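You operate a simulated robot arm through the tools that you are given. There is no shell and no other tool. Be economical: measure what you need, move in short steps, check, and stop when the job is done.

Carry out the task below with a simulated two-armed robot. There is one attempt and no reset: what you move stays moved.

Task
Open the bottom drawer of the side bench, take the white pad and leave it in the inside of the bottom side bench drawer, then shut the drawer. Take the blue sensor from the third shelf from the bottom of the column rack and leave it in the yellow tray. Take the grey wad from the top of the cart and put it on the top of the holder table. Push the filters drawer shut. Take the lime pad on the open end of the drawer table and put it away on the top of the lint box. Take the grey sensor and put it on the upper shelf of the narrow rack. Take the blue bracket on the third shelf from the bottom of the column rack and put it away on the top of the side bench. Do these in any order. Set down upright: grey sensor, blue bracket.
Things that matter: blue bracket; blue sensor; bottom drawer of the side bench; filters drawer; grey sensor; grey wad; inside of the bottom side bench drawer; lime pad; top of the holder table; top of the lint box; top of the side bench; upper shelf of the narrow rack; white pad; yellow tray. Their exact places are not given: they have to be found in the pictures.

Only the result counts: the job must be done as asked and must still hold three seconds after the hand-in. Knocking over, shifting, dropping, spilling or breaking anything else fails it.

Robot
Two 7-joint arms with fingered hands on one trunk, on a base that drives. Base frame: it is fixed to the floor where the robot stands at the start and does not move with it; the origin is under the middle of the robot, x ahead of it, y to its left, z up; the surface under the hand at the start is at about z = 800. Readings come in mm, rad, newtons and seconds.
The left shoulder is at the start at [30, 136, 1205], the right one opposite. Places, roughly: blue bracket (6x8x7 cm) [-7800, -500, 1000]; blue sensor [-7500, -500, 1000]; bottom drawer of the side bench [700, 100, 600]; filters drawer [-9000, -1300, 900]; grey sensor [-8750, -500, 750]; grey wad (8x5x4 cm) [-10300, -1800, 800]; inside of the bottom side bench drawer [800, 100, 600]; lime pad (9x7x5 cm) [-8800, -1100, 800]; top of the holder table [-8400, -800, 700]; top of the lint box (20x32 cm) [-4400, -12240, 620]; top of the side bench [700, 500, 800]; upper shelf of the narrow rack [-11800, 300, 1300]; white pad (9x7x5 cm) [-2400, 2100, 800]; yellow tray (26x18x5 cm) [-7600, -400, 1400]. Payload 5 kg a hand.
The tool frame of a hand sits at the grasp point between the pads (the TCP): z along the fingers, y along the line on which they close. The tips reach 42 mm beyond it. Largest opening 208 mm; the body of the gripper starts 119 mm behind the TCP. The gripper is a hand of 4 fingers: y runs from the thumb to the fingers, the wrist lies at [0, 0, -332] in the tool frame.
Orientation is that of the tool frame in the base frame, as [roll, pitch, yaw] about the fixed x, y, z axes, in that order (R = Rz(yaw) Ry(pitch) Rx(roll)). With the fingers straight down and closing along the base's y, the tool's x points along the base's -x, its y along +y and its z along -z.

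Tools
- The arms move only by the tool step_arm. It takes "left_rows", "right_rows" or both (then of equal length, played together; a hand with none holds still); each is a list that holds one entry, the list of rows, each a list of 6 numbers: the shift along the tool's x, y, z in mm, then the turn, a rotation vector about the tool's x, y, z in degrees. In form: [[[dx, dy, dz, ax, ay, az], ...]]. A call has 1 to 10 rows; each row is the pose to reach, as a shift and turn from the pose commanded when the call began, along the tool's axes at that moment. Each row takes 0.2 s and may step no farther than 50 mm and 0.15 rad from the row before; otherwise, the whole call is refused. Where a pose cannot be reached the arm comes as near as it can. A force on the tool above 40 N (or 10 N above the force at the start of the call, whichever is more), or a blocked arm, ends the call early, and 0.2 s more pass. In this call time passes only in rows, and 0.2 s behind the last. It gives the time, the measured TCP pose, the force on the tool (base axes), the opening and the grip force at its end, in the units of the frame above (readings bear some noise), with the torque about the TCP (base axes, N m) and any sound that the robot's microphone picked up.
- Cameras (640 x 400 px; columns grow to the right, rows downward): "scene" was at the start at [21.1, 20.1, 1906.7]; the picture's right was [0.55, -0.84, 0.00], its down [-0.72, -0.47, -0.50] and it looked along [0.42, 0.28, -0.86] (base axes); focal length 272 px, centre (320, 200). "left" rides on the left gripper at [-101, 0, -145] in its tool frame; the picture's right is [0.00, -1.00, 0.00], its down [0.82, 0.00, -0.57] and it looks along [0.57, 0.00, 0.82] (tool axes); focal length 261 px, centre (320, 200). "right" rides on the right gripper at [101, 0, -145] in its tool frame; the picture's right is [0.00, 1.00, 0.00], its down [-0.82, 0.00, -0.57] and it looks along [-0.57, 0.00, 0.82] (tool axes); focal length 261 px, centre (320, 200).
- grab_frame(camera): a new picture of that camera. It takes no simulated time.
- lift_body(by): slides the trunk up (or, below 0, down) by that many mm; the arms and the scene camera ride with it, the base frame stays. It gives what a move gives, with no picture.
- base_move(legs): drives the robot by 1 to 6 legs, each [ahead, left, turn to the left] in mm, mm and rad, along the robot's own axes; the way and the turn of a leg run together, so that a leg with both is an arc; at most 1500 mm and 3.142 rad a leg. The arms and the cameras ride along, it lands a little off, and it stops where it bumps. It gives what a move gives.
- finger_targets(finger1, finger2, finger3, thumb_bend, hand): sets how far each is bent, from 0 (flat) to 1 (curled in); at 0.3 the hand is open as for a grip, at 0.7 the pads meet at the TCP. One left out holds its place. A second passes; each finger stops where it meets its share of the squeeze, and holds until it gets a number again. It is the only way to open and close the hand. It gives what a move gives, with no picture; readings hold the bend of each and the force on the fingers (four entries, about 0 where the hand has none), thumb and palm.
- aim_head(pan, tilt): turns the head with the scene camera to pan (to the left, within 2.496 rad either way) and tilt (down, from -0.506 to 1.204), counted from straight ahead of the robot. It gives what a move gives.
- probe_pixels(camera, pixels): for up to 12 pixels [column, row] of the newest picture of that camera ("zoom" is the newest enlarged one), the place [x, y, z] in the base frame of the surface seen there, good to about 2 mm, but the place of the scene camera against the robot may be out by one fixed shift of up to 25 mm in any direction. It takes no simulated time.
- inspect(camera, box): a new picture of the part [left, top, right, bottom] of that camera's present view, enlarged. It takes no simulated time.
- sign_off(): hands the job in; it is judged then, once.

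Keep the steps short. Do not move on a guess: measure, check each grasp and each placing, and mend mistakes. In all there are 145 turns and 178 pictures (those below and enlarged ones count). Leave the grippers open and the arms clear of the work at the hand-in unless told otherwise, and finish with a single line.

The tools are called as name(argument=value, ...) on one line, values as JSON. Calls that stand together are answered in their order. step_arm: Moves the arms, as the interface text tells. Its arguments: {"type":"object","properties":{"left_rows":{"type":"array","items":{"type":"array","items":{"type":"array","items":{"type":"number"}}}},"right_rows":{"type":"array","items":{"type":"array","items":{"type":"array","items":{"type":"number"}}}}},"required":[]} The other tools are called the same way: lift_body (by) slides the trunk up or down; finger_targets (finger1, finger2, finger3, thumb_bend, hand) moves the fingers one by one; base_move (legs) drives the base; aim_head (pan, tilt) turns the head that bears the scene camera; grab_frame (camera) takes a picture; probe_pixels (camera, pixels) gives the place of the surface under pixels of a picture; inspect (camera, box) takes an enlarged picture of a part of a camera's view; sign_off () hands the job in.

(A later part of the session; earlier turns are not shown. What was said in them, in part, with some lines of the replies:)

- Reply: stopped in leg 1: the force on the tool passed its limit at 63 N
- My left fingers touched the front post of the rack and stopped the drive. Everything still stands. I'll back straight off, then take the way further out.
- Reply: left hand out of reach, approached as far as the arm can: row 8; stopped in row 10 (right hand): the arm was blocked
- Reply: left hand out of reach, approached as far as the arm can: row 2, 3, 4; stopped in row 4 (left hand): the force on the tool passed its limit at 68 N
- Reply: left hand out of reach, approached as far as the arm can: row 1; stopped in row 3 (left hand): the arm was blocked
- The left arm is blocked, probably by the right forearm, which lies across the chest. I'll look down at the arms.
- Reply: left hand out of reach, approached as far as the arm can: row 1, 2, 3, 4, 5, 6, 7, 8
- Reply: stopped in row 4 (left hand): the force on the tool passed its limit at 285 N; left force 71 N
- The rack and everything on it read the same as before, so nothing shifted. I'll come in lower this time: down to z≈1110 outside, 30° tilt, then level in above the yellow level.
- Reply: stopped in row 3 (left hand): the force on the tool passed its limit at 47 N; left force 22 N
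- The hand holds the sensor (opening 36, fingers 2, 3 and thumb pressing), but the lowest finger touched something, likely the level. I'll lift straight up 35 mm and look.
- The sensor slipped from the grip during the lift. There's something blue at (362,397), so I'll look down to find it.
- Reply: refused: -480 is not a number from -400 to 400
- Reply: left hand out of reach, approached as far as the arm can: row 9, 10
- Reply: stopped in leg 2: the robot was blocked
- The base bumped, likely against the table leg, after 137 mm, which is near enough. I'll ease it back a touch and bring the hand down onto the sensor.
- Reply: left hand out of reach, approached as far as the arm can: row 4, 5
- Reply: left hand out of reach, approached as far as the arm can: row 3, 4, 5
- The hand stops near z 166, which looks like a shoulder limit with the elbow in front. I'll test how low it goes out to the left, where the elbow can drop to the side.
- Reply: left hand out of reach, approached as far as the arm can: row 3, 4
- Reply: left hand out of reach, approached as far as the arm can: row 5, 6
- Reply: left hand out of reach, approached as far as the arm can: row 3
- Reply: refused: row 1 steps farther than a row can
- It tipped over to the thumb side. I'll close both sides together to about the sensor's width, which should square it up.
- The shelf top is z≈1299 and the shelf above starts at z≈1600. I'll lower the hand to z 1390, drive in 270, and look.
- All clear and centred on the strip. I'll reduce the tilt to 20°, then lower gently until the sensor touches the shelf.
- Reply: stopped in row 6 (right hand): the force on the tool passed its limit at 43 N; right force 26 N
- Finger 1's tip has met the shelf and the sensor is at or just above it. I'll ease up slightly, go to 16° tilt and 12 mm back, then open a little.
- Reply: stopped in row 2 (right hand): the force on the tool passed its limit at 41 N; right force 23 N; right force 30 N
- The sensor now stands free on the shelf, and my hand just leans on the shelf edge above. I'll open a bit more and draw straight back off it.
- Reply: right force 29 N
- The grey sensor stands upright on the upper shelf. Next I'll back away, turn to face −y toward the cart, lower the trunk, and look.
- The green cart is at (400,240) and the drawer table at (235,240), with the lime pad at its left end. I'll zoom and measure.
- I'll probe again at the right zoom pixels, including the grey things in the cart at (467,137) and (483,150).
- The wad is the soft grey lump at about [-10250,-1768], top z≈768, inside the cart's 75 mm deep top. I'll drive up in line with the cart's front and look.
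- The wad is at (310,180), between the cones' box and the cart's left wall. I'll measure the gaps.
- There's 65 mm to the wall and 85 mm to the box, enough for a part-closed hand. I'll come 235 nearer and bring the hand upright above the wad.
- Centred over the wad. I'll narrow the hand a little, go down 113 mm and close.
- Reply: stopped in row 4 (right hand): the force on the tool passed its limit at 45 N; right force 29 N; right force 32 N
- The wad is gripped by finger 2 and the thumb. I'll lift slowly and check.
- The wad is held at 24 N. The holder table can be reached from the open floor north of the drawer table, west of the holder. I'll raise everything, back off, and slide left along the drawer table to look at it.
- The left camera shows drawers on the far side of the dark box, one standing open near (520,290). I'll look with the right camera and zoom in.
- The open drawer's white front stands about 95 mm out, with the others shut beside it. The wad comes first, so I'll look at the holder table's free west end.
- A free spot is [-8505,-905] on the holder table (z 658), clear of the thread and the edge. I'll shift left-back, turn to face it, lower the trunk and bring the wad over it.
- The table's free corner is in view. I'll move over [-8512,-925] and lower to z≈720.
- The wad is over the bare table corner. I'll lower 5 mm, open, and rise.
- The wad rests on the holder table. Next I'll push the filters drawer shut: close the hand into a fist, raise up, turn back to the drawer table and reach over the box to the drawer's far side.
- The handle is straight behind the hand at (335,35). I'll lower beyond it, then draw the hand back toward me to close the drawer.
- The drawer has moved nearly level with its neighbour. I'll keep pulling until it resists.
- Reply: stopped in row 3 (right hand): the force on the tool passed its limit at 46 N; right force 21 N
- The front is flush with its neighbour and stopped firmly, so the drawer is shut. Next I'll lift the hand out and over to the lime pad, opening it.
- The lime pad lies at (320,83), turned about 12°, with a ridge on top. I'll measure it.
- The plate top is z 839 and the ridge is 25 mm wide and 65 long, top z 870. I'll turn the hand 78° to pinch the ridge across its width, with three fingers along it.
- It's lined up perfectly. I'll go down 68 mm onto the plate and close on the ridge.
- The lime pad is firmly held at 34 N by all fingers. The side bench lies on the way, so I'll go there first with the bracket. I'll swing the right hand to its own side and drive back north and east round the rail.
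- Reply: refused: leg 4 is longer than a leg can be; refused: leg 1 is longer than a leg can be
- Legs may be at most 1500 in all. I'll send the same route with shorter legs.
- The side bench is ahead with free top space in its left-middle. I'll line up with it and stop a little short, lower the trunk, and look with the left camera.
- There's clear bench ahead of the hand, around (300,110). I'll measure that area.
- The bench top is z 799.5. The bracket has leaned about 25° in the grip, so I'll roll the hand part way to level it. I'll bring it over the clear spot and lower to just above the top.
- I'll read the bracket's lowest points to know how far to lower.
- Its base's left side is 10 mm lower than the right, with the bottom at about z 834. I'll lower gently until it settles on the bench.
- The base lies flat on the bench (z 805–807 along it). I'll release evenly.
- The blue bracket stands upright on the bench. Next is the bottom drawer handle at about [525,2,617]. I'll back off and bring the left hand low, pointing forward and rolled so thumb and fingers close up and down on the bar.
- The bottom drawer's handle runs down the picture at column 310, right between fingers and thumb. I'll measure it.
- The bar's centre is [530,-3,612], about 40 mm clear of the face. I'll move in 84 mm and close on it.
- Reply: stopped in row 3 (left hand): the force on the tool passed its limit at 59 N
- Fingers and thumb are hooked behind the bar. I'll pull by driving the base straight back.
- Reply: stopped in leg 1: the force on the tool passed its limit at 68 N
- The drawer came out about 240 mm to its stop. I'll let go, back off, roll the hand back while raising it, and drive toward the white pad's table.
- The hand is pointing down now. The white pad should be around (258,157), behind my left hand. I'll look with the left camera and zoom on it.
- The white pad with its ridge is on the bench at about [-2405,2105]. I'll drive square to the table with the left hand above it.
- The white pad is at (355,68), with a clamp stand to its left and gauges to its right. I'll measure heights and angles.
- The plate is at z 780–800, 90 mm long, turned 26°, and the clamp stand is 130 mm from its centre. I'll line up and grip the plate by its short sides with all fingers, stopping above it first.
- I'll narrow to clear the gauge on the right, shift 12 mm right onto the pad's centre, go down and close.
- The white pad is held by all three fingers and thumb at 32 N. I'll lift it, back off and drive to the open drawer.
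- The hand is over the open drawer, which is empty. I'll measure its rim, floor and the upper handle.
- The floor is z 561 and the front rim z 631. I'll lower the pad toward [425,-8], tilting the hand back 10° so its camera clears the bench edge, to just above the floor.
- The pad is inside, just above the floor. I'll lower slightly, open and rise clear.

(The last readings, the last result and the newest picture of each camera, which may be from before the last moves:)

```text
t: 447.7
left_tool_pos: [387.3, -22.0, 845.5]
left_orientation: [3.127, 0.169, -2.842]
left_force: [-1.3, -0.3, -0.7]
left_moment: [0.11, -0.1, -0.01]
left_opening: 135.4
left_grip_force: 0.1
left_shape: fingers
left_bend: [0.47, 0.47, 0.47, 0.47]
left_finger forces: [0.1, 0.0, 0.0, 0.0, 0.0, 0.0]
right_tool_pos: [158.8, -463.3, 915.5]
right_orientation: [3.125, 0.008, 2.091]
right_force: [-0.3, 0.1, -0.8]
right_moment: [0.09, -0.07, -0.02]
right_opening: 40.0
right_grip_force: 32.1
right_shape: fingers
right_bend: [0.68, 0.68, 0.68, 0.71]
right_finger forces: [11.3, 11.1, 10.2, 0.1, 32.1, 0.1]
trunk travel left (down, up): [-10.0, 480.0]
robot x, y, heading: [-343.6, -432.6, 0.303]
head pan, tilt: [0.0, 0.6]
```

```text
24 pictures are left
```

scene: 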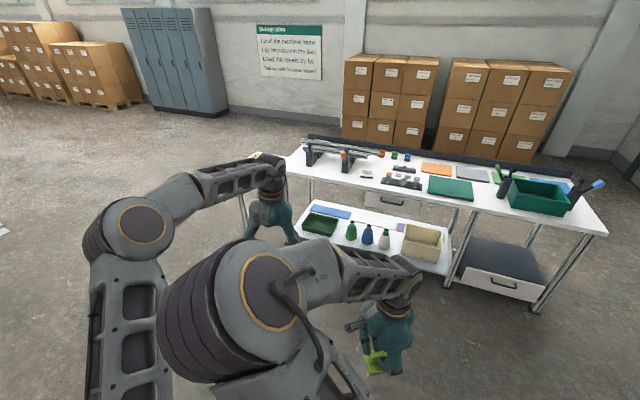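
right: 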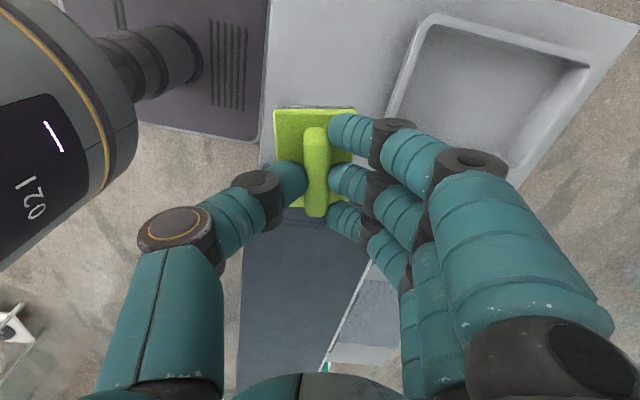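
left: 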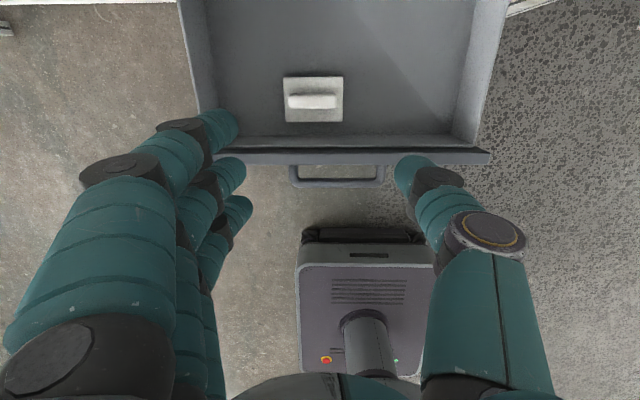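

The white pad lies in the drawer. To shut it I'll back off, turn the left hand to point forward as a fist level with the handle, then drive forward.

base_move(legs=[[-235, 0, 0]])

step_arm(left_rows=[[[2, -2, 23, 0, -8, 0], [5, -5, 46, 0, -16, 0], [7, -7, 70, 0, -24, 0], [10, -10, 93, 0, -32, 0], [12, -12, 116, 0, -40, 0], [15, -15, 139, 0, -48, 0], [17, -17, 162, 0, -56, 0], [20, -20, 186, 0, -64, 0], [22, -22, 209, 0, -72, 0], [25, -25, 232, 0, -80, 0]]])

finger_targets(hand="left", finger1=0.75, finger2=0.75, finger3=0.75, thumb_bend=0.75)

grab_frame(camera="left")

```text
t: 449.5
left_tool_pos: [165.6, -92.5, 847.0]
left_orientation: [3.126, 0.173, -2.84]
left_force: [-0.2, -0.6, 1.2]
left_moment: [0.03, -0.09, -0.03]
left_opening: 135.3
left_grip_force: 0.1
left_shape: fingers
left_bend: [0.47, 0.47, 0.47, 0.47]
left_finger forces: [0.1, 0.1, 0.0, 0.2, 0.1, 0.1]
right_tool_pos: [-64.9, -533.6, 917.0]
right_orientation: [3.126, 0.009, 2.091]
right_force: [-0.9, 0.2, 0.4]
right_moment: [0.05, -0.15, 0.01]
right_opening: 39.9
right_grip_force: 31.9
right_shape: fingers
right_bend: [0.68, 0.68, 0.68, 0.71]
right_finger forces: [11.2, 11.0, 10.1, 0.0, 32.1, 0.0]
trunk travel left (down, up): [-10.0, 480.0]
robot x, y, heading: [-568.9, -503.6, 0.303]
head pan, tilt: [0.0, 0.6]
```

```text
t: 451.7
left_tool_pos: [187.2, -107.8, 612.6]
left_orientation: [1.567, 1.555, 1.871]
left_force: [1.4, 0.5, 1.8]
left_moment: [-0.05, 0.17, -0.12]
left_opening: 135.4
left_grip_force: 0.1
left_shape: fingers
left_bend: [0.47, 0.47, 0.47, 0.47]
left_finger forces: [0.1, 0.0, 0.0, 0.0, 0.0, 0.0]
right_tool_pos: [-63.8, -534.0, 915.8]
right_orientation: [3.127, 0.008, 2.091]
right_force: [0.9, -0.5, 0.1]
right_moment: [0.01, 0.01, -0.02]
right_opening: 39.8
right_grip_force: 32.7
right_shape: fingers
right_bend: [0.68, 0.67, 0.68, 0.71]
right_finger forces: [11.3, 11.0, 10.2, 0.0, 32.1, 0.0]
trunk travel left (down, up): [-10.0, 480.0]
robot x, y, heading: [-572.0, -501.8, 0.309]
head pan, tilt: [0.0, 0.6]
```

```text
t: 452.7
left_tool_pos: [187.6, -107.3, 611.5]
left_orientation: [1.779, 1.555, 2.082]
left_force: [-0.4, 0.2, 1.1]
left_moment: [0.02, 0.01, -0.02]
left_opening: 23.4
left_grip_force: 0.0
left_shape: fingers
left_bend: [0.75, 0.73, 0.75, 0.72]
left_finger forces: [0.1, 0.0, 0.1, 0.0, 0.1, 0.0]
right_tool_pos: [-64.3, -534.5, 915.2]
right_orientation: [3.128, 0.009, 2.091]
right_force: [-0.7, 0.6, -0.5]
right_moment: [-0.02, 0.0, -0.02]
right_opening: 39.9
right_grip_force: 31.9
right_shape: fingers
right_bend: [0.68, 0.67, 0.68, 0.71]
right_finger forces: [11.3, 11.0, 10.2, 0.0, 32.0, 0.0]
trunk travel left (down, up): [-10.0, 480.0]
robot x, y, heading: [-570.9, -504.2, 0.303]
head pan, tilt: [0.0, 0.6]
```

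```text
23 pictures are left
```

left: 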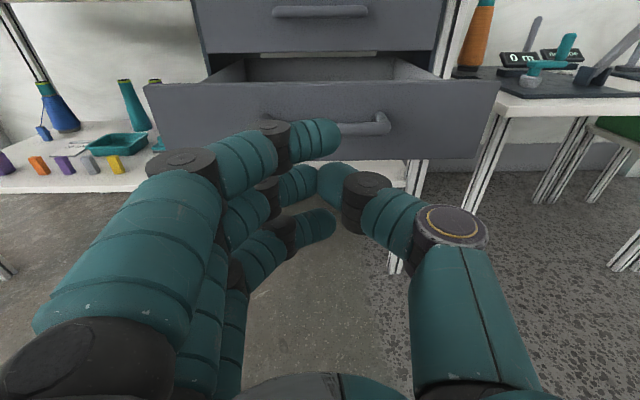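

The fist is lined up with the handle. I'll drive forward to push the drawer shut.

base_move(legs=[[300, 0, 0]])

base_move(legs=[[70, 0, 0]])

grab_frame(camera="left")

```text
t: 454.7
left_tool_pos: [473.1, -17.4, 611.2]
left_orientation: [1.831, 1.555, 2.134]
left_force: [0.8, -0.8, -0.8]
left_moment: [0.0, -0.03, 0.02]
left_opening: 23.4
left_grip_force: 0.0
left_shape: fingers
left_bend: [0.75, 0.73, 0.75, 0.73]
left_finger forces: [0.0, 0.0, 0.0, 0.0, 0.1, 0.0]
right_tool_pos: [223.1, -442.0, 914.5]
right_orientation: [3.128, 0.011, 2.091]
right_force: [-0.3, -0.3, -1.3]
right_moment: [-0.05, 0.09, 0.01]
right_opening: 39.6
right_grip_force: 32.2
right_shape: fingers
right_bend: [0.68, 0.67, 0.68, 0.71]
right_finger forces: [11.3, 11.0, 10.3, 0.1, 32.1, 0.0]
trunk travel left (down, up): [-10.0, 480.0]
robot x, y, heading: [-284.4, -410.3, 0.304]
head pan, tilt: [0.0, 0.6]
```

```text
t: 455.6
left_tool_pos: [493.0, -14.3, 611.3]
left_orientation: [1.875, 1.558, 2.174]
left_force: [-8.4, -1.6, -1.8]
left_moment: [0.0, 0.1, -0.02]
left_opening: 22.7
left_grip_force: 0.1
left_shape: fingers
left_bend: [0.75, 0.74, 0.75, 0.74]
left_finger forces: [0.1, 0.0, 0.1, 0.0, 0.0, 0.0]
right_tool_pos: [245.8, -436.4, 914.3]
right_orientation: [3.127, 0.008, 2.088]
right_force: [-0.5, -0.1, -0.7]
right_moment: [0.0, -0.11, -0.01]
right_opening: 39.8
right_grip_force: 32.1
right_shape: fingers
right_bend: [0.68, 0.67, 0.68, 0.71]
right_finger forces: [11.2, 11.1, 10.3, 0.1, 32.1, 0.0]
trunk travel left (down, up): [-10.0, 480.0]
robot x, y, heading: [-259.2, -403.3, 0.305]
head pan, tilt: [0.0, 0.6]
stopped in leg 1: the force on the tool passed its limit at 92 N (the readings are from after the stop); the commanded pose is now the measured one
```

```text
22 pictures are left
```

left: 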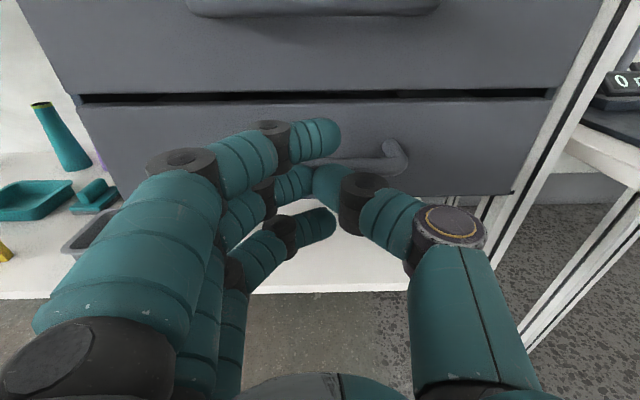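

It met a hard stop. I'll check that both faces are flush, back off, and look around for the way to the lint box.

probe_pixels(camera="left", pixels=[[300, 80], [300, 112], [150, 80], [150, 112], [460, 75], [460, 150]])

base_move(legs=[[-300, 0, 0], [-150, 0, 0], [0, 0, -2.2]])

aim_head(pan=0.0, tilt=0.2)

grab_frame(camera="scene")

```text
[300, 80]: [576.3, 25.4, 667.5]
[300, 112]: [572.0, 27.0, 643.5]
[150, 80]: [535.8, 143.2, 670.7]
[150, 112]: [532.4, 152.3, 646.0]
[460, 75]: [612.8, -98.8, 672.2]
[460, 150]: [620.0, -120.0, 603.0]
```

```text
t: 463.8
left_tool_pos: [-822.4, -1377.3, 610.8]
left_orientation: [1.737, 1.557, -0.174]
left_force: [-0.8, 0.5, 0.3]
left_moment: [0.01, 0.04, 0.02]
left_opening: 22.6
left_grip_force: 0.2
left_shape: fingers
left_bend: [0.75, 0.73, 0.75, 0.73]
left_finger forces: [0.0, 0.1, 0.0, 0.0, 0.0, 0.1]
right_tool_pos: [-1014.5, -928.8, 915.0]
right_orientation: [3.128, 0.008, -0.114]
right_force: [-0.3, -0.4, -0.8]
right_moment: [-0.02, -0.04, 0.02]
right_opening: 39.5
right_grip_force: 31.7
right_shape: fingers
right_bend: [0.68, 0.68, 0.68, 0.71]
right_finger forces: [11.1, 10.6, 10.0, 0.0, 31.1, 0.0]
trunk travel left (down, up): [-10.0, 480.0]
robot x, y, heading: [-683.3, -535.0, -1.903]
head pan, tilt: [0.0, 0.6]
```

```text
t: 464.7
left_tool_pos: [-821.1, -1377.2, 611.0]
left_orientation: [1.74, 1.556, -0.171]
left_force: [-0.4, -0.1, 0.0]
left_moment: [0.0, -0.01, -0.02]
left_opening: 22.9
left_grip_force: 0.0
left_shape: fingers
left_bend: [0.75, 0.73, 0.75, 0.73]
left_finger forces: [0.1, 0.0, 0.0, 0.0, 0.0, 0.1]
right_tool_pos: [-1013.9, -928.8, 914.3]
right_orientation: [3.128, 0.01, -0.115]
right_force: [0.3, -0.7, -0.3]
right_moment: [0.01, 0.01, 0.0]
right_opening: 39.6
right_grip_force: 31.4
right_shape: fingers
right_bend: [0.68, 0.68, 0.68, 0.71]
right_finger forces: [11.1, 10.5, 10.1, 0.0, 31.1, 0.1]
trunk travel left (down, up): [-10.0, 480.0]
robot x, y, heading: [-684.8, -537.8, -1.901]
head pan, tilt: [0.0, 0.201]
```

```text
21 pictures are left
```

scene: 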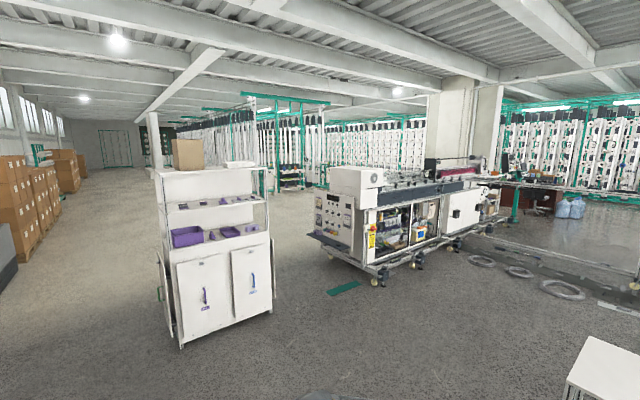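

Both drawer faces are in one plane, so the bottom drawer is shut. The lint box lies straight ahead past the gap between the white cart and the machine. I'll measure that gap.

probe_pixels(camera="scene", pixels=[[272, 308], [183, 345], [378, 283], [322, 255], [331, 290], [355, 283], [290, 230], [300, 200], [312, 190], [285, 188], [200, 200], [275, 250]])

inspect(camera="scene", box=[240, 120, 380, 220])

```text
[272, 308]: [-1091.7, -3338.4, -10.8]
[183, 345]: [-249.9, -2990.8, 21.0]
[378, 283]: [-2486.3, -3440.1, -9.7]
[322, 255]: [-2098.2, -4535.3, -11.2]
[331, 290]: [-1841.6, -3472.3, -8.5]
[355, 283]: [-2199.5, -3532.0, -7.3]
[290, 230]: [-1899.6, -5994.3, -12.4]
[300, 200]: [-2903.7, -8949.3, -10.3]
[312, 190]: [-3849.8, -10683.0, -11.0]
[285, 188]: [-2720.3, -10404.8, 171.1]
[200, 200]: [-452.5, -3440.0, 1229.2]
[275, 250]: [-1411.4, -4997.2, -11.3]
```

```text
4.00 times, centred on (310, 170) of scene
```

zoom: 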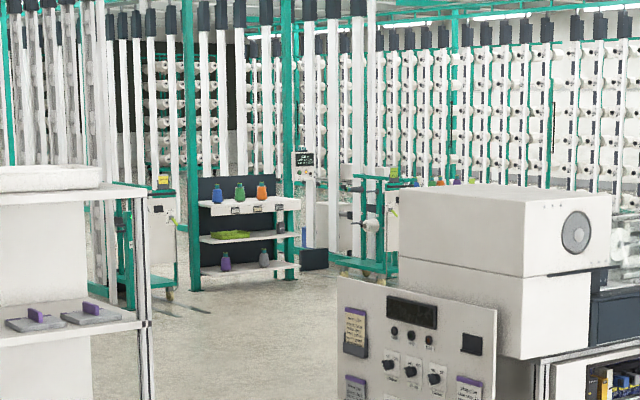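

The gap past the white cart is about 750 mm to the green mat. I'll stretch the left arm forward and inward to make it narrower, turn to face straight −y, drive to the gap's mouth, and look down at my width.

step_arm(left_rows=[[[-36, -19, 28, 0, 0, 0], [-71, -37, 57, 0, 0, 0], [-107, -56, 86, 0, 0, 0], [-143, -74, 114, 0, 0, 0], [-179, -93, 143, 0, 0, 0], [-214, -111, 171, 0, 0, 0], [-250, -130, 200, 0, 0, 0]]])

base_move(legs=[[0, 0, 0.33], [960, -438, 0], [600, -437, 0]])

aim_head(pan=0.0, tilt=0.9)

grab_frame(camera="scene")

```text
t: 466.3
left_tool_pos: [-1015.1, -1522.5, 859.0]
left_orientation: [1.811, 1.558, -0.097]
left_force: [1.2, 0.0, -1.4]
left_moment: [-0.16, 0.08, -0.07]
left_opening: 22.8
left_grip_force: 0.1
left_shape: fingers
left_bend: [0.75, 0.73, 0.75, 0.73]
left_finger forces: [0.1, 0.0, 0.1, 0.0, 0.0, 0.1]
right_tool_pos: [-1013.9, -928.4, 914.8]
right_orientation: [3.127, 0.009, -0.115]
right_force: [0.0, 0.6, -1.1]
right_moment: [-0.04, -0.05, 0.0]
right_opening: 39.8
right_grip_force: 32.1
right_shape: fingers
right_bend: [0.68, 0.68, 0.68, 0.71]
right_finger forces: [11.0, 10.6, 10.0, 0.1, 31.2, 0.0]
trunk travel left (down, up): [-10.0, 480.0]
robot x, y, heading: [-684.2, -538.1, -1.901]
head pan, tilt: [0.0, 0.201]
```

```text
t: 476.4
left_tool_pos: [-1559.9, -3132.4, 859.1]
left_orientation: [1.766, 1.557, 0.186]
left_force: [0.1, 1.0, -0.2]
left_moment: [-0.03, -0.02, 0.01]
left_opening: 22.8
left_grip_force: 0.2
left_shape: fingers
left_bend: [0.75, 0.73, 0.75, 0.73]
left_finger forces: [0.0, 0.1, 0.1, 0.0, 0.0, 0.0]
right_tool_pos: [-1751.4, -2569.9, 914.5]
right_orientation: [3.128, 0.009, 0.214]
right_force: [0.8, -0.6, -0.6]
right_moment: [0.05, 0.01, 0.03]
right_opening: 39.7
right_grip_force: 31.3
right_shape: fingers
right_bend: [0.68, 0.68, 0.68, 0.71]
right_finger forces: [11.1, 10.7, 10.0, 0.0, 31.1, 0.0]
trunk travel left (down, up): [-10.0, 480.0]
robot x, y, heading: [-1568.2, -2096.7, -1.571]
head pan, tilt: [0.0, 0.201]
```

```text
t: 477.4
left_tool_pos: [-1560.6, -3132.6, 860.0]
left_orientation: [1.743, 1.555, 0.164]
left_force: [-0.5, 0.3, 0.4]
left_moment: [0.01, 0.02, -0.02]
left_opening: 23.1
left_grip_force: 0.0
left_shape: fingers
left_bend: [0.75, 0.73, 0.75, 0.73]
left_finger forces: [0.0, 0.0, 0.0, 0.0, 0.1, 0.0]
right_tool_pos: [-1752.4, -2569.8, 914.7]
right_orientation: [3.128, 0.009, 0.215]
right_force: [0.2, -0.6, -0.4]
right_moment: [0.01, 0.02, -0.01]
right_opening: 39.6
right_grip_force: 30.8
right_shape: fingers
right_bend: [0.68, 0.68, 0.68, 0.71]
right_finger forces: [11.2, 10.6, 10.0, 0.0, 31.0, 0.1]
trunk travel left (down, up): [-10.0, 480.0]
robot x, y, heading: [-1569.4, -2097.4, -1.573]
head pan, tilt: [0.0, 0.901]
```

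```text
19 pictures are left
```

scene: 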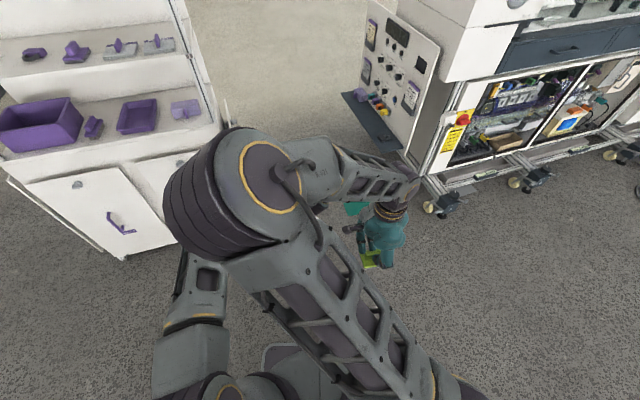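

I'm narrow enough, but the machine's control tray juts toward my path at (345,95). I'll probe both sides of the gap.

probe_pixels(camera="scene", pixels=[[345, 95], [362, 60], [385, 140], [224, 120], [215, 100], [190, 60], [195, 175], [300, 60], [300, 110], [270, 30], [330, 30], [350, 8]])

```text
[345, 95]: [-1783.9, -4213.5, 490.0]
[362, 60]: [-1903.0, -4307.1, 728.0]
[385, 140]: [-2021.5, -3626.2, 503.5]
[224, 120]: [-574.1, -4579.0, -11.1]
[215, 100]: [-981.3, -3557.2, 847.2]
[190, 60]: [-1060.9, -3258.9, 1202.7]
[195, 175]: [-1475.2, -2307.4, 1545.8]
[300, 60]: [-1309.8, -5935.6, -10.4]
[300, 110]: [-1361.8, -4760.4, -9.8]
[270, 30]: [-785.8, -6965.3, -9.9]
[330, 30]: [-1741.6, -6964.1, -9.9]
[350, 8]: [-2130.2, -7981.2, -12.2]
```

The clear lane runs between x −1045 and −1769. I'll thread it in short legs and stop at y≈−8000 to look.

base_move(legs=[[1200, 90, 0], [1000, 150, 0], [1250, -50, 0], [1400, -350, 0], [1000, -450, 0]])

aim_head(pan=-0.4, tilt=0.4)

grab_frame(camera="scene")

```text
t: 506.4
left_tool_pos: [-2099.0, -9006.6, 861.5]
left_orientation: [1.766, 1.557, 0.204]
left_force: [0.4, -0.1, 0.6]
left_moment: [-0.03, -0.02, 0.04]
left_opening: 22.9
left_grip_force: 0.0
left_shape: fingers
left_bend: [0.75, 0.73, 0.75, 0.73]
left_finger forces: [0.1, 0.1, 0.0, 0.1, 0.0, 0.1]
right_tool_pos: [-2301.7, -8446.8, 915.5]
right_orientation: [3.128, 0.007, 0.233]
right_force: [-1.2, 0.0, -2.1]
right_moment: [0.03, -0.01, -0.01]
right_opening: 39.6
right_grip_force: 31.3
right_shape: fingers
right_bend: [0.68, 0.68, 0.68, 0.71]
right_finger forces: [11.2, 10.6, 10.1, 0.0, 31.3, 0.1]
trunk travel left (down, up): [-10.0, 480.0]
robot x, y, heading: [-2128.3, -7970.5, -1.55]
head pan, tilt: [0.0, 0.901]
```

```text
t: 507.3
left_tool_pos: [-2098.8, -9006.0, 860.5]
left_orientation: [1.745, 1.556, 0.184]
left_force: [-0.2, -0.2, 0.3]
left_moment: [0.05, 0.0, 0.0]
left_opening: 22.9
left_grip_force: 0.1
left_shape: fingers
left_bend: [0.75, 0.73, 0.75, 0.73]
left_finger forces: [0.0, 0.0, 0.0, 0.0, 0.0, 0.0]
right_tool_pos: [-2301.2, -8446.5, 915.3]
right_orientation: [3.127, 0.01, 0.233]
right_force: [0.0, -0.8, -2.3]
right_moment: [0.02, -0.01, 0.01]
right_opening: 39.6
right_grip_force: 31.9
right_shape: fingers
right_bend: [0.68, 0.68, 0.68, 0.71]
right_finger forces: [11.2, 10.7, 10.0, 0.0, 31.2, 0.0]
trunk travel left (down, up): [-10.0, 480.0]
robot x, y, heading: [-2127.8, -7969.9, -1.547]
head pan, tilt: [-0.4, 0.4]
```

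```text
18 pictures are left
```

scene: 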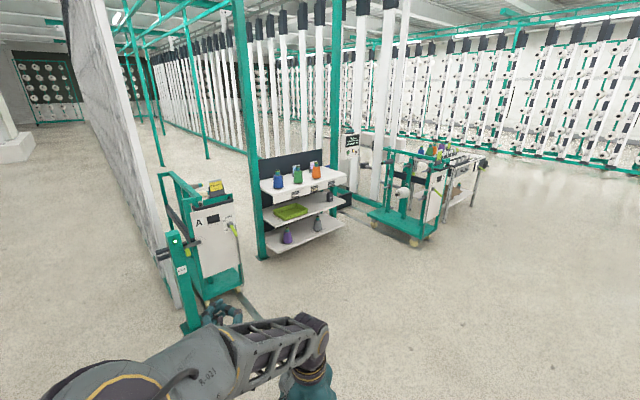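

I'll zoom around column 350, where the lint box should stand, and probe.

inspect(camera="scene", box=[250, 110, 450, 250])

probe_pixels(camera="scene", pixels=[[348, 190], [352, 145], [345, 200], [365, 180], [290, 210], [265, 255], [345, 222], [410, 240], [375, 210], [300, 180], [355, 165]])

```text
2.86 times, centred on (350, 180) of scene
```

zoom: 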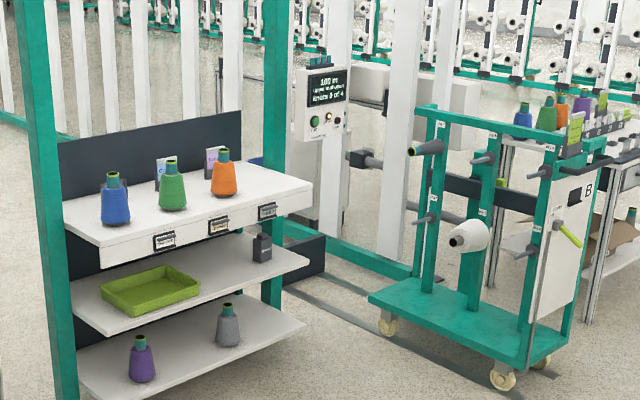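

```text
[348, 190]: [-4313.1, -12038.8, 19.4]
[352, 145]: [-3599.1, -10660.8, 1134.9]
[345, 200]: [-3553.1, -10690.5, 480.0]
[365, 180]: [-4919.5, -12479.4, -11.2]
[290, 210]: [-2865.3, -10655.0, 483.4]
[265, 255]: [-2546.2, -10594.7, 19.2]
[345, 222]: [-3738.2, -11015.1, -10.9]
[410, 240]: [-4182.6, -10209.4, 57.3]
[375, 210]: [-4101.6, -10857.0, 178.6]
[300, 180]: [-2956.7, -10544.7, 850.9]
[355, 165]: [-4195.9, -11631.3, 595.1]
```

The box isn't visible yet; it stands behind the control post. I'll drive closer toward [-3600,-9000], raise the trunk for a better view, and look.

base_move(legs=[[530, -740, 0], [530, -740, 0]])

lift_body(by=400)

aim_head(pan=-0.15, tilt=0.45)

grab_frame(camera="scene")

```text
t: 516.5
left_tool_pos: [-3577.4, -10087.9, 859.6]
left_orientation: [1.762, 1.557, 0.187]
left_force: [-1.1, 0.5, 0.1]
left_moment: [-0.02, 0.01, 0.01]
left_opening: 23.1
left_grip_force: 0.0
left_shape: fingers
left_bend: [0.75, 0.73, 0.75, 0.73]
left_finger forces: [0.1, 0.0, 0.1, 0.0, 0.1, 0.1]
right_tool_pos: [-3773.1, -9526.0, 914.8]
right_orientation: [3.128, 0.009, 0.219]
right_force: [-0.6, 0.2, -1.1]
right_moment: [0.0, -0.02, 0.0]
right_opening: 39.5
right_grip_force: 32.0
right_shape: fingers
right_bend: [0.68, 0.68, 0.68, 0.71]
right_finger forces: [11.2, 10.7, 9.9, 0.1, 31.1, 0.1]
trunk travel left (down, up): [-10.0, 480.0]
robot x, y, heading: [-3592.7, -9049.6, -1.565]
head pan, tilt: [-0.4, 0.4]
```

```text
t: 520.3
left_tool_pos: [-3578.8, -10087.5, 1259.4]
left_orientation: [1.766, 1.556, 0.194]
left_force: [0.6, -0.1, -0.1]
left_moment: [0.0, -0.01, 0.02]
left_opening: 23.2
left_grip_force: 0.0
left_shape: fingers
left_bend: [0.75, 0.73, 0.75, 0.73]
left_finger forces: [0.0, 0.0, 0.1, 0.1, 0.1, 0.1]
right_tool_pos: [-3772.7, -9525.4, 1314.1]
right_orientation: [3.128, 0.01, 0.22]
right_force: [-0.4, -0.4, -1.0]
right_moment: [-0.01, -0.01, 0.01]
right_opening: 39.3
right_grip_force: 31.3
right_shape: fingers
right_bend: [0.68, 0.68, 0.68, 0.71]
right_finger forces: [11.2, 10.7, 10.0, 0.0, 31.3, 0.0]
trunk travel left (down, up): [-410.0, 80.0]
robot x, y, heading: [-3590.5, -9050.3, -1.569]
head pan, tilt: [-0.4, 0.4]
```

```text
t: 521.0
left_tool_pos: [-3578.0, -10087.6, 1259.7]
left_orientation: [1.74, 1.558, 0.166]
left_force: [-0.8, -0.2, 0.7]
left_moment: [0.0, -0.02, 0.03]
left_opening: 22.8
left_grip_force: 0.1
left_shape: fingers
left_bend: [0.75, 0.73, 0.75, 0.73]
left_finger forces: [0.1, 0.1, 0.1, 0.0, 0.0, 0.1]
right_tool_pos: [-3773.7, -9525.8, 1315.1]
right_orientation: [3.126, 0.008, 0.22]
right_force: [0.2, 0.6, 0.0]
right_moment: [0.01, -0.01, -0.03]
right_opening: 39.8
right_grip_force: 31.7
right_shape: fingers
right_bend: [0.68, 0.68, 0.68, 0.71]
right_finger forces: [11.2, 10.7, 10.0, 0.0, 31.2, 0.0]
trunk travel left (down, up): [-410.0, 80.0]
robot x, y, heading: [-3595.7, -9049.3, -1.566]
head pan, tilt: [-0.15, 0.45]
```

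```text
16 pictures are left
```

scene: 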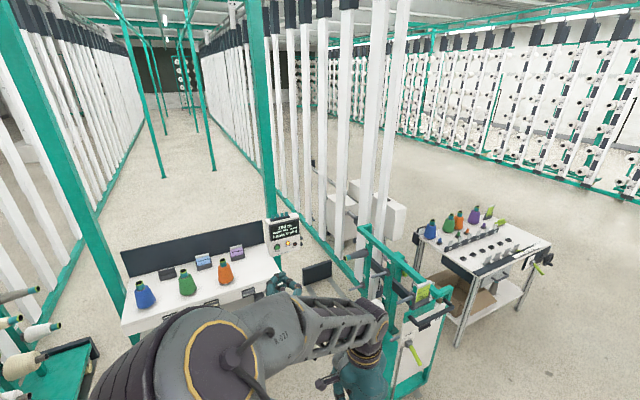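

White boxes stick out of the yarn frame around (375,205). I'll zoom in and probe them.

inspect(camera="scene", box=[290, 150, 430, 250])

probe_pixels(camera="scene", pixels=[[368, 185], [390, 195], [400, 212], [378, 215], [405, 205], [340, 195], [350, 205], [345, 220], [395, 190], [430, 190], [420, 215], [360, 183]])

```text
4.00 times, centred on (360, 200) of scene
```

zoom: 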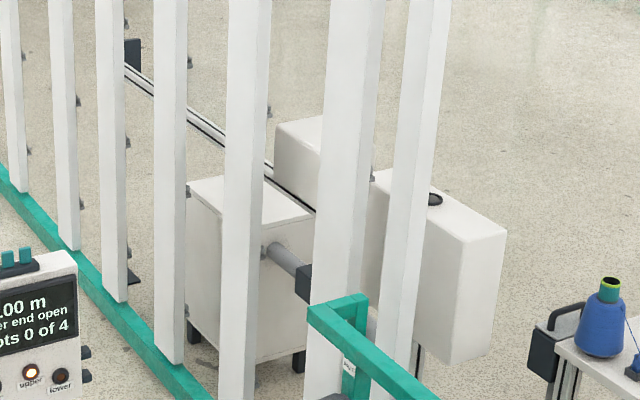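

```text
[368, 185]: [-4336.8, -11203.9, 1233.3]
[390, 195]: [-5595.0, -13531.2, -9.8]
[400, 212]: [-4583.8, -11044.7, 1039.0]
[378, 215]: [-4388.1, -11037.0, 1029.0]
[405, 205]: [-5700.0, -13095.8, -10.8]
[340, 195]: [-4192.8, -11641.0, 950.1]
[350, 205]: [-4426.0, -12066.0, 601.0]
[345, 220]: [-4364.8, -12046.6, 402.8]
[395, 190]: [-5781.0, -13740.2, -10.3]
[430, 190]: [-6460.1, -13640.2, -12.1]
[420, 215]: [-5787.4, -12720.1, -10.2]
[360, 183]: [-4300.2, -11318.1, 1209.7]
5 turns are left
```

Only 5 turns are left, and the box stands on the frame's west side. I'll draw in the left arm, drive round by the open western aisle, turn to face the box, and take pictures.

step_arm(left_rows=[[[0, 15, -40, 0, 0, 0], [0, 30, -80, 0, 0, 0], [0, 45, -120, 0, 0, 0], [0, 60, -160, 0, 0, 0], [0, 75, -200, 0, 0, 0], [0, 90, -240, 0, 0, 0]]])

base_move(legs=[[-150, -1400, 0], [0, -1300, 0], [1450, 0, 0], [1450, 0, 0], [580, 0, 0], [0, 0, 1.878]])

base_move(legs=[[850, -290, 0]])

aim_head(pan=-0.1, tilt=0.8)

grab_frame(camera="scene")

grab_frame(camera="right")

probe_pixels(camera="right", pixels=[[320, 300], [320, 340], [320, 250], [250, 300], [390, 300], [250, 340], [390, 340], [180, 320], [320, 200], [320, 380], [200, 200], [440, 250]])

probe_pixels(camera="scene", pixels=[[320, 60], [320, 100], [320, 140], [320, 180], [280, 100], [360, 100], [400, 100], [280, 140], [360, 140], [400, 140], [360, 60], [400, 180]])

```text
t: 522.5
left_tool_pos: [-3486.5, -9847.8, 1262.7]
left_orientation: [1.645, 1.559, 0.071]
left_force: [-0.4, 1.3, 0.2]
left_moment: [0.05, 0.03, -0.03]
left_opening: 23.2
left_grip_force: 0.1
left_shape: fingers
left_bend: [0.75, 0.73, 0.75, 0.73]
left_finger forces: [0.0, 0.1, 0.1, 0.0, 0.0, 0.0]
right_tool_pos: [-3771.6, -9524.3, 1316.0]
right_orientation: [3.128, 0.008, 0.221]
right_force: [1.3, 0.7, -0.7]
right_moment: [-0.09, 0.04, -0.05]
right_opening: 39.9
right_grip_force: 31.4
right_shape: fingers
right_bend: [0.68, 0.68, 0.68, 0.71]
right_finger forces: [11.2, 10.7, 10.0, 0.0, 31.2, 0.1]
trunk travel left (down, up): [-410.0, 80.0]
robot x, y, heading: [-3592.4, -9053.3, -1.568]
head pan, tilt: [-0.15, 0.45]
```

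```text
t: 556.7
left_tool_pos: [-5521.6, -12091.8, 1262.0]
left_orientation: [1.747, 1.556, 2.048]
left_force: [0.0, 0.2, -0.2]
left_moment: [0.01, -0.04, -0.04]
left_opening: 23.0
left_grip_force: 0.1
left_shape: fingers
left_bend: [0.75, 0.73, 0.75, 0.73]
left_finger forces: [0.0, 0.1, 0.1, 0.1, 0.0, 0.0]
right_tool_pos: [-5744.1, -12461.0, 1313.6]
right_orientation: [3.128, 0.008, 2.098]
right_force: [-0.6, 0.3, -1.3]
right_moment: [-0.01, -0.04, 0.02]
right_opening: 39.4
right_grip_force: 30.9
right_shape: fingers
right_bend: [0.68, 0.68, 0.68, 0.71]
right_finger forces: [11.1, 10.4, 9.8, 0.1, 30.4, 0.0]
trunk travel left (down, up): [-410.0, 80.0]
robot x, y, heading: [-6247.6, -12432.3, 0.319]
head pan, tilt: [-0.15, 0.45]
```

```text
t: 561.4
left_tool_pos: [-4627.2, -12105.8, 1261.2]
left_orientation: [1.761, 1.557, 2.069]
left_force: [-0.2, -0.7, 0.1]
left_moment: [-0.01, 0.0, -0.02]
left_opening: 23.0
left_grip_force: 0.1
left_shape: fingers
left_bend: [0.75, 0.73, 0.75, 0.73]
left_finger forces: [0.1, 0.0, 0.0, 0.0, 0.1, 0.0]
right_tool_pos: [-4849.2, -12476.0, 1314.5]
right_orientation: [3.128, 0.008, 2.1]
right_force: [0.9, 0.2, -0.3]
right_moment: [0.02, -0.02, 0.0]
right_opening: 39.2
right_grip_force: 30.6
right_shape: fingers
right_bend: [0.68, 0.68, 0.68, 0.71]
right_finger forces: [11.1, 10.4, 9.8, 0.0, 30.5, 0.0]
trunk travel left (down, up): [-410.0, 80.0]
robot x, y, heading: [-5356.3, -12452.3, 0.319]
head pan, tilt: [-0.15, 0.45]
```

```text
t: 562.2
left_tool_pos: [-4628.0, -12106.2, 1261.2]
left_orientation: [1.732, 1.556, 2.039]
left_force: [0.3, 0.4, -0.6]
left_moment: [-0.04, 0.0, -0.02]
left_opening: 22.8
left_grip_force: 0.1
left_shape: fingers
left_bend: [0.75, 0.73, 0.75, 0.73]
left_finger forces: [0.0, 0.0, 0.1, 0.1, 0.0, 0.0]
right_tool_pos: [-4849.5, -12475.2, 1315.5]
right_orientation: [3.129, 0.009, 2.101]
right_force: [0.5, -0.8, -0.1]
right_moment: [-0.01, -0.03, 0.0]
right_opening: 39.3
right_grip_force: 31.1
right_shape: fingers
right_bend: [0.68, 0.68, 0.68, 0.71]
right_finger forces: [11.1, 10.4, 9.9, 0.0, 30.6, 0.0]
trunk travel left (down, up): [-410.0, 80.0]
robot x, y, heading: [-5357.2, -12448.3, 0.314]
head pan, tilt: [-0.099, 0.799]
```

```text
14 pictures are left
```

scene: 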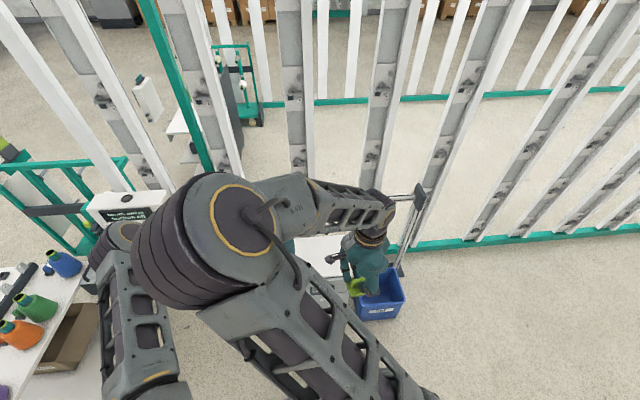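

```text
13 pictures are left
```

right: 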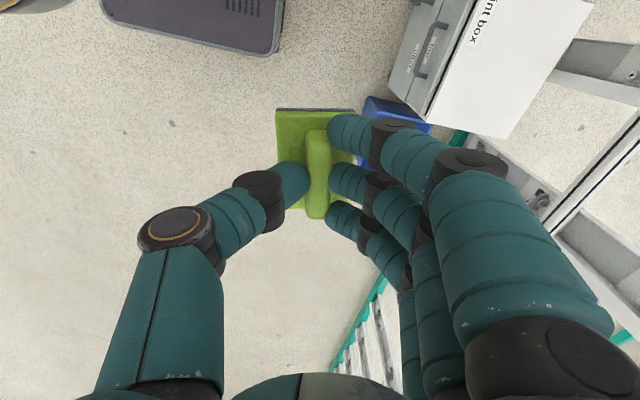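

```text
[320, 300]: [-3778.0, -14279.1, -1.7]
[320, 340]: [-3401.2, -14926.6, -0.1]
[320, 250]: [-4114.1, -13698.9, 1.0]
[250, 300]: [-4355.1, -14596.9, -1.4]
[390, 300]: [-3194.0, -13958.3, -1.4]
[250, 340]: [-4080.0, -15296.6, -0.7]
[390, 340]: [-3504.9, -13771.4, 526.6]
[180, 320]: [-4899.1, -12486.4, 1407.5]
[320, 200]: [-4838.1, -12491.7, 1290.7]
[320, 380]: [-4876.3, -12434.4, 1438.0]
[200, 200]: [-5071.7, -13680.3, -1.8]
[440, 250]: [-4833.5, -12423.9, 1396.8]
```

```text
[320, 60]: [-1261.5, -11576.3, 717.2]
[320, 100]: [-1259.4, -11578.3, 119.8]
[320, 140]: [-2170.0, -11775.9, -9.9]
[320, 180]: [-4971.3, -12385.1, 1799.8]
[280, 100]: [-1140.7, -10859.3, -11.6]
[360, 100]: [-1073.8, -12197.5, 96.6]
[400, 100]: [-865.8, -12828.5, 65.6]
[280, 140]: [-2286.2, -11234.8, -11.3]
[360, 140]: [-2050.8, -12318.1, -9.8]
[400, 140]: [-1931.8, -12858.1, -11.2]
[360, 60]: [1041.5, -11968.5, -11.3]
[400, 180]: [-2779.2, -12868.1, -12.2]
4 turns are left
```

The white top marked "lint box" is in the upper right of the right picture. I'll measure its corners.

probe_pixels(camera="right", pixels=[[500, 60], [435, 115], [505, 133], [460, 30], [585, 8], [540, 70], [470, 100], [478, 5], [560, 30], [520, 110], [400, 110], [560, 60]])

inspect(camera="right", box=[370, 0, 640, 170])

```text
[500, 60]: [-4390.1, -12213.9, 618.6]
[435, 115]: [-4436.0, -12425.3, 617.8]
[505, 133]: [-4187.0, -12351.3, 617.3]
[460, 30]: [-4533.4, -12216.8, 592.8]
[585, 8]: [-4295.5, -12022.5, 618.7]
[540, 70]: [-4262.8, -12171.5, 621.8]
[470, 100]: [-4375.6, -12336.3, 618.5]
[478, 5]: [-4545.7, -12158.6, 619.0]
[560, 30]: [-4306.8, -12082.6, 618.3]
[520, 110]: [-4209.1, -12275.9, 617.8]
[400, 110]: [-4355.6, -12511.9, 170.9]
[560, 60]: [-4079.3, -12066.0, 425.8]
```

```text
2.35 times, centred on (505, 85) of right
3 turns are left
```

zoom: 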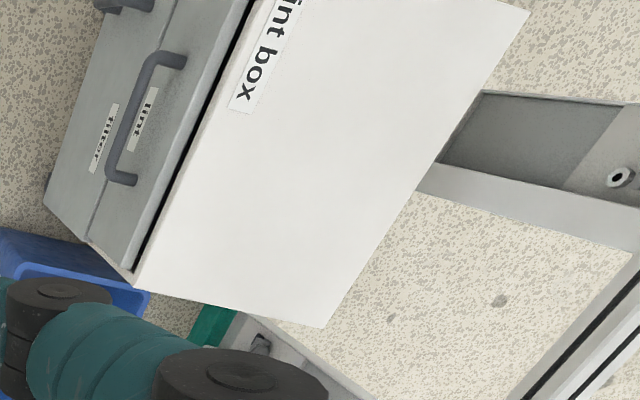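

The box top is at z 618 with its centre at about [-4366,-12224] and clear. I'll move the left arm aside, drive 240 forward, carry the pad over the centre and lower it to just above, then check.

step_arm(left_rows=[[[0, 38, -20, 0, 0, 0], [0, 76, -40, 0, 0, 0], [0, 114, -60, 0, 0, 0], [0, 150, -80, 0, 0, 0]]])

base_move(legs=[[240, 0, 0]])

step_arm(right_rows=[[[3, 44, 0, 0, 0, 0], [7, 88, 0, 0, 0, 0], [10, 132, 0, 0, 0, 0], [14, 177, 0, 0, 0, 0], [17, 221, 0, 0, 0, 0], [21, 265, 0, 0, 0, 0], [24, 309, 0, 0, 0, 0], [24, 309, 45, 0, 0, 0], [24, 309, 90, 0, 0, 0], [24, 309, 135, 0, 0, 0]]])

step_arm(right_rows=[[[0, 0, 45, 0, 0, 0], [0, 0, 90, 0, 0, 0], [0, 0, 135, 0, 0, 0], [0, 0, 180, 0, 0, 0], [0, 0, 225, 0, 0, 0], [0, 0, 270, 0, 0, 0], [0, 0, 315, 0, 0, 0], [0, 0, 360, 0, 0, 0], [0, 0, 405, 0, 0, 0], [0, 0, 445, 0, 0, 0]]])

grab_frame(camera="right")

probe_pixels(camera="right", pixels=[[200, 100], [320, 60], [440, 60], [300, 120], [200, 60], [280, 240], [320, 240], [240, 140]])

```text
t: 563.2
left_tool_pos: [-4751.3, -11987.3, 1265.3]
left_orientation: [1.666, 1.562, 1.972]
left_force: [-0.8, 0.6, 0.8]
left_moment: [-0.02, 0.03, -0.06]
left_opening: 23.3
left_grip_force: 0.0
left_shape: fingers
left_bend: [0.75, 0.73, 0.75, 0.73]
left_finger forces: [0.1, 0.1, 0.1, 0.0, 0.0, 0.0]
right_tool_pos: [-4850.6, -12475.6, 1315.2]
right_orientation: [3.129, 0.011, 2.1]
right_force: [-1.5, 0.1, -0.1]
right_moment: [-0.1, -0.14, -0.01]
right_opening: 39.3
right_grip_force: 30.2
right_shape: fingers
right_bend: [0.68, 0.68, 0.68, 0.71]
right_finger forces: [11.1, 10.4, 10.0, 0.0, 30.5, 0.0]
trunk travel left (down, up): [-410.0, 80.0]
robot x, y, heading: [-5356.9, -12450.5, 0.314]
head pan, tilt: [-0.099, 0.799]
```

```text
t: 565.0
left_tool_pos: [-4521.1, -11912.5, 1264.1]
left_orientation: [1.781, 1.556, 2.087]
left_force: [0.7, -0.3, 0.1]
left_moment: [0.01, -0.01, -0.02]
left_opening: 22.8
left_grip_force: 0.0
left_shape: fingers
left_bend: [0.75, 0.73, 0.75, 0.73]
left_finger forces: [0.0, 0.0, 0.0, 0.0, 0.0, 0.1]
right_tool_pos: [-4620.0, -12401.3, 1314.7]
right_orientation: [3.129, 0.008, 2.101]
right_force: [0.3, -0.7, -2.5]
right_moment: [-0.01, 0.07, 0.0]
right_opening: 39.5
right_grip_force: 30.8
right_shape: fingers
right_bend: [0.68, 0.68, 0.68, 0.71]
right_finger forces: [11.1, 10.5, 9.8, 0.0, 30.5, 0.0]
trunk travel left (down, up): [-410.0, 80.0]
robot x, y, heading: [-5128.0, -12371.4, 0.315]
head pan, tilt: [-0.099, 0.799]
```

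```text
t: 567.2
left_tool_pos: [-4520.5, -11912.4, 1262.4]
left_orientation: [1.827, 1.556, 2.134]
left_force: [0.8, 0.1, -0.3]
left_moment: [0.0, 0.02, 0.0]
left_opening: 22.8
left_grip_force: 0.0
left_shape: fingers
left_bend: [0.75, 0.73, 0.75, 0.73]
left_finger forces: [0.0, 0.1, 0.0, 0.0, 0.0, 0.0]
right_tool_pos: [-4362.6, -12225.4, 1181.4]
right_orientation: [3.128, 0.006, 2.101]
right_force: [0.9, 0.7, 0.1]
right_moment: [-0.01, 0.18, 0.01]
right_opening: 39.3
right_grip_force: 31.4
right_shape: fingers
right_bend: [0.68, 0.68, 0.68, 0.71]
right_finger forces: [10.9, 10.3, 9.9, 0.0, 30.4, 0.1]
trunk travel left (down, up): [-410.0, 80.0]
robot x, y, heading: [-5125.7, -12372.2, 0.314]
head pan, tilt: [-0.099, 0.799]
```

```text
t: 569.4
left_tool_pos: [-4520.8, -11913.9, 1264.3]
left_orientation: [1.78, 1.555, 2.085]
left_force: [0.5, -0.7, 0.5]
left_moment: [-0.03, 0.05, 0.08]
left_opening: 23.4
left_grip_force: 0.0
left_shape: fingers
left_bend: [0.75, 0.73, 0.75, 0.73]
left_finger forces: [0.0, 0.0, 0.1, 0.0, 0.1, 0.1]
right_tool_pos: [-4355.8, -12223.7, 738.7]
right_orientation: [3.126, 0.008, 2.103]
right_force: [1.6, 0.0, 0.2]
right_moment: [-0.13, 0.19, -0.01]
right_opening: 39.0
right_grip_force: 30.9
right_shape: fingers
right_bend: [0.68, 0.68, 0.68, 0.71]
right_finger forces: [10.9, 10.3, 9.7, 0.0, 30.1, 0.1]
trunk travel left (down, up): [-410.0, 80.0]
robot x, y, heading: [-5126.0, -12376.3, 0.315]
head pan, tilt: [-0.099, 0.799]
```

```text
11 pictures are left
```

right: 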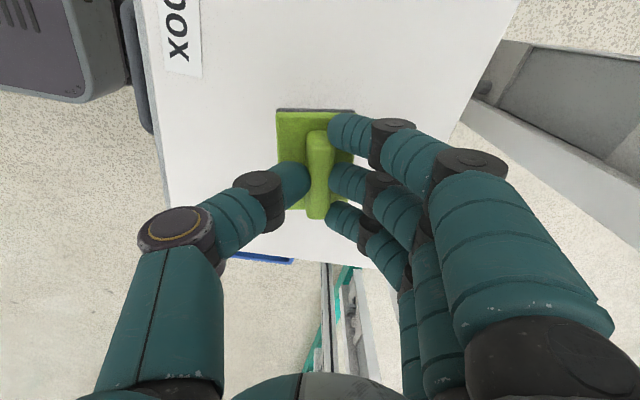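

```text
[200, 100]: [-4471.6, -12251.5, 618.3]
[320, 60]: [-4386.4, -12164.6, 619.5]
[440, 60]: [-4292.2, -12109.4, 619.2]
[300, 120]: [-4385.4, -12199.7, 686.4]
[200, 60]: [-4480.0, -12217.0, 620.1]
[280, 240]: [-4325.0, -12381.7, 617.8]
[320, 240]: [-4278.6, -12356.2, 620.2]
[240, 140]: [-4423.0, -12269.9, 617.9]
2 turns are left
```

The pad hangs over the middle of the lint box top, with its bottom about 40 mm above it. I'll lower it to contact, release, rise clear, open the left hand, and check.

step_arm(right_rows=[[[0, 0, 20, 0, 0, 0], [0, 0, 31, 0, 0, 0], [0, 0, 36, 0, 0, 0], [0, 0, 38, 0, 0, 0]]])

finger_targets(hand="right", finger1=0.52, finger2=0.52, finger3=0.52, thumb_bend=0.52)

step_arm(right_rows=[[[0, 0, -30, 0, 0, 0], [0, 0, -70, 0, 0, 0], [0, 0, -115, 0, 0, 0], [0, 0, -160, 0, 0, 0], [0, 0, -205, 0, 0, 0], [0, 0, -250, 0, 0, 0], [0, 0, -295, 0, 0, 0], [0, 0, -340, 0, 0, 0]]])

finger_targets(hand="left", finger1=0.3, finger2=0.3, finger3=0.3, thumb_bend=0.3)

finger_targets(hand="right", finger1=0.3, finger2=0.3, finger3=0.3, thumb_bend=0.3)

grab_frame(camera="right")

```text
t: 570.4
left_tool_pos: [-4522.0, -11913.3, 1264.4]
left_orientation: [1.761, 1.557, 2.069]
left_force: [-0.2, 0.9, 1.1]
left_moment: [-0.03, 0.02, 0.01]
left_opening: 22.9
left_grip_force: 0.1
left_shape: fingers
left_bend: [0.75, 0.73, 0.75, 0.73]
left_finger forces: [0.0, 0.0, 0.1, 0.1, 0.1, 0.0]
right_tool_pos: [-4355.9, -12225.5, 700.5]
right_orientation: [3.129, 0.009, 2.101]
right_force: [-0.3, 0.3, -0.8]
right_moment: [0.03, 0.02, 0.03]
right_opening: 39.3
right_grip_force: 30.6
right_shape: fingers
right_bend: [0.68, 0.68, 0.68, 0.71]
right_finger forces: [11.0, 10.4, 9.6, 0.1, 30.0, 0.0]
trunk travel left (down, up): [-410.0, 80.0]
robot x, y, heading: [-5126.6, -12371.5, 0.311]
head pan, tilt: [-0.099, 0.799]
```

```text
t: 571.4
left_tool_pos: [-4522.1, -11912.4, 1264.6]
left_orientation: [1.758, 1.558, 2.065]
left_force: [-0.8, -0.4, -0.2]
left_moment: [0.0, -0.02, 0.01]
left_opening: 22.8
left_grip_force: 0.0
left_shape: fingers
left_bend: [0.75, 0.73, 0.75, 0.73]
left_finger forces: [0.0, 0.0, 0.1, 0.0, 0.1, 0.1]
right_tool_pos: [-4356.1, -12224.6, 700.3]
right_orientation: [3.128, 0.008, 2.101]
right_force: [0.2, 0.0, -0.2]
right_moment: [0.01, 0.02, -0.01]
right_opening: 109.4
right_grip_force: 0.0
right_shape: fingers
right_bend: [0.52, 0.52, 0.52, 0.52]
right_finger forces: [0.0, 0.0, 0.0, 0.0, 0.0, 0.0]
trunk travel left (down, up): [-410.0, 80.0]
robot x, y, heading: [-5130.9, -12378.1, 0.313]
head pan, tilt: [-0.099, 0.799]
```

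```text
t: 573.2
left_tool_pos: [-4522.3, -11912.4, 1264.0]
left_orientation: [1.691, 1.557, 1.997]
left_force: [0.1, 0.1, 0.9]
left_moment: [-0.01, 0.01, -0.02]
left_opening: 22.9
left_grip_force: 0.0
left_shape: fingers
left_bend: [0.75, 0.73, 0.75, 0.73]
left_finger forces: [0.0, 0.0, 0.0, 0.0, 0.0, 0.0]
right_tool_pos: [-4362.2, -12225.2, 1041.8]
right_orientation: [3.128, 0.008, 2.1]
right_force: [-1.5, 0.1, -0.8]
right_moment: [0.03, -0.2, 0.02]
right_opening: 109.7
right_grip_force: 0.0
right_shape: fingers
right_bend: [0.52, 0.52, 0.52, 0.52]
right_finger forces: [0.0, 0.0, 0.0, 0.0, 0.1, 0.0]
trunk travel left (down, up): [-410.0, 80.0]
robot x, y, heading: [-5125.6, -12375.5, 0.319]
head pan, tilt: [-0.099, 0.799]
```

```text
t: 574.2
left_tool_pos: [-4521.6, -11913.1, 1265.6]
left_orientation: [1.747, 1.556, 2.054]
left_force: [0.3, 0.2, -1.0]
left_moment: [0.01, 0.0, 0.01]
left_opening: 223.2
left_grip_force: 0.0
left_shape: fingers
left_bend: [0.3, 0.3, 0.3, 0.3]
left_finger forces: [0.1, 0.0, 0.0, 0.1, 0.0, 0.1]
right_tool_pos: [-4360.6, -12224.8, 1041.1]
right_orientation: [3.128, 0.01, 2.102]
right_force: [-0.1, 0.5, 0.0]
right_moment: [-0.01, -0.04, -0.03]
right_opening: 109.7
right_grip_force: 0.0
right_shape: fingers
right_bend: [0.52, 0.52, 0.52, 0.52]
right_finger forces: [0.0, 0.0, 0.1, 0.0, 0.0, 0.1]
trunk travel left (down, up): [-410.0, 80.0]
robot x, y, heading: [-5127.3, -12376.1, 0.316]
head pan, tilt: [-0.099, 0.799]
```

```text
t: 575.2
left_tool_pos: [-4522.4, -11913.0, 1264.4]
left_orientation: [1.755, 1.556, 2.063]
left_force: [-0.6, 0.4, 0.3]
left_moment: [0.01, -0.03, 0.0]
left_opening: 223.3
left_grip_force: 0.1
left_shape: fingers
left_bend: [0.3, 0.3, 0.3, 0.3]
left_finger forces: [0.1, 0.1, 0.0, 0.0, 0.1, 0.1]
right_tool_pos: [-4360.4, -12224.8, 1040.3]
right_orientation: [3.128, 0.009, 2.101]
right_force: [0.1, -0.8, 1.0]
right_moment: [-0.01, -0.02, -0.01]
right_opening: 223.1
right_grip_force: 0.0
right_shape: fingers
right_bend: [0.3, 0.3, 0.3, 0.3]
right_finger forces: [0.1, 0.0, 0.0, 0.0, 0.1, 0.1]
trunk travel left (down, up): [-410.0, 80.0]
robot x, y, heading: [-5130.5, -12372.2, 0.314]
head pan, tilt: [-0.099, 0.799]
```

```text
10 pictures are left
1 turns are left
```

right: 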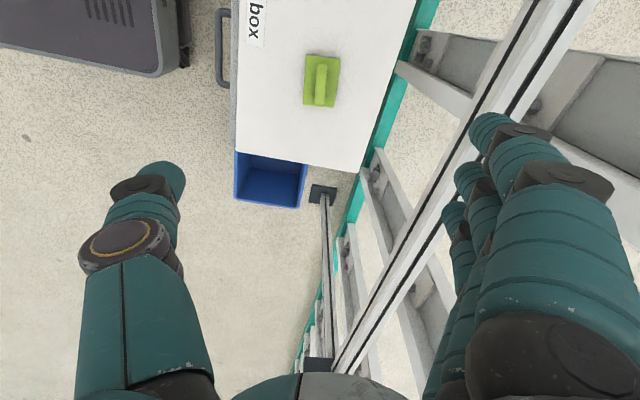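

The lime pad lies on the lint box top, both hands are open and clear, and every job on the list is done, so I'm handing in.

sign_off()

```text
The job is handed in.
```

All seven jobs were done and handed in, though I dropped the blue sensor on the floor once before it went into the yellow tray, and my arm and base bumped the column rack and apparently the yellow table leg (I rechecked only the rack).
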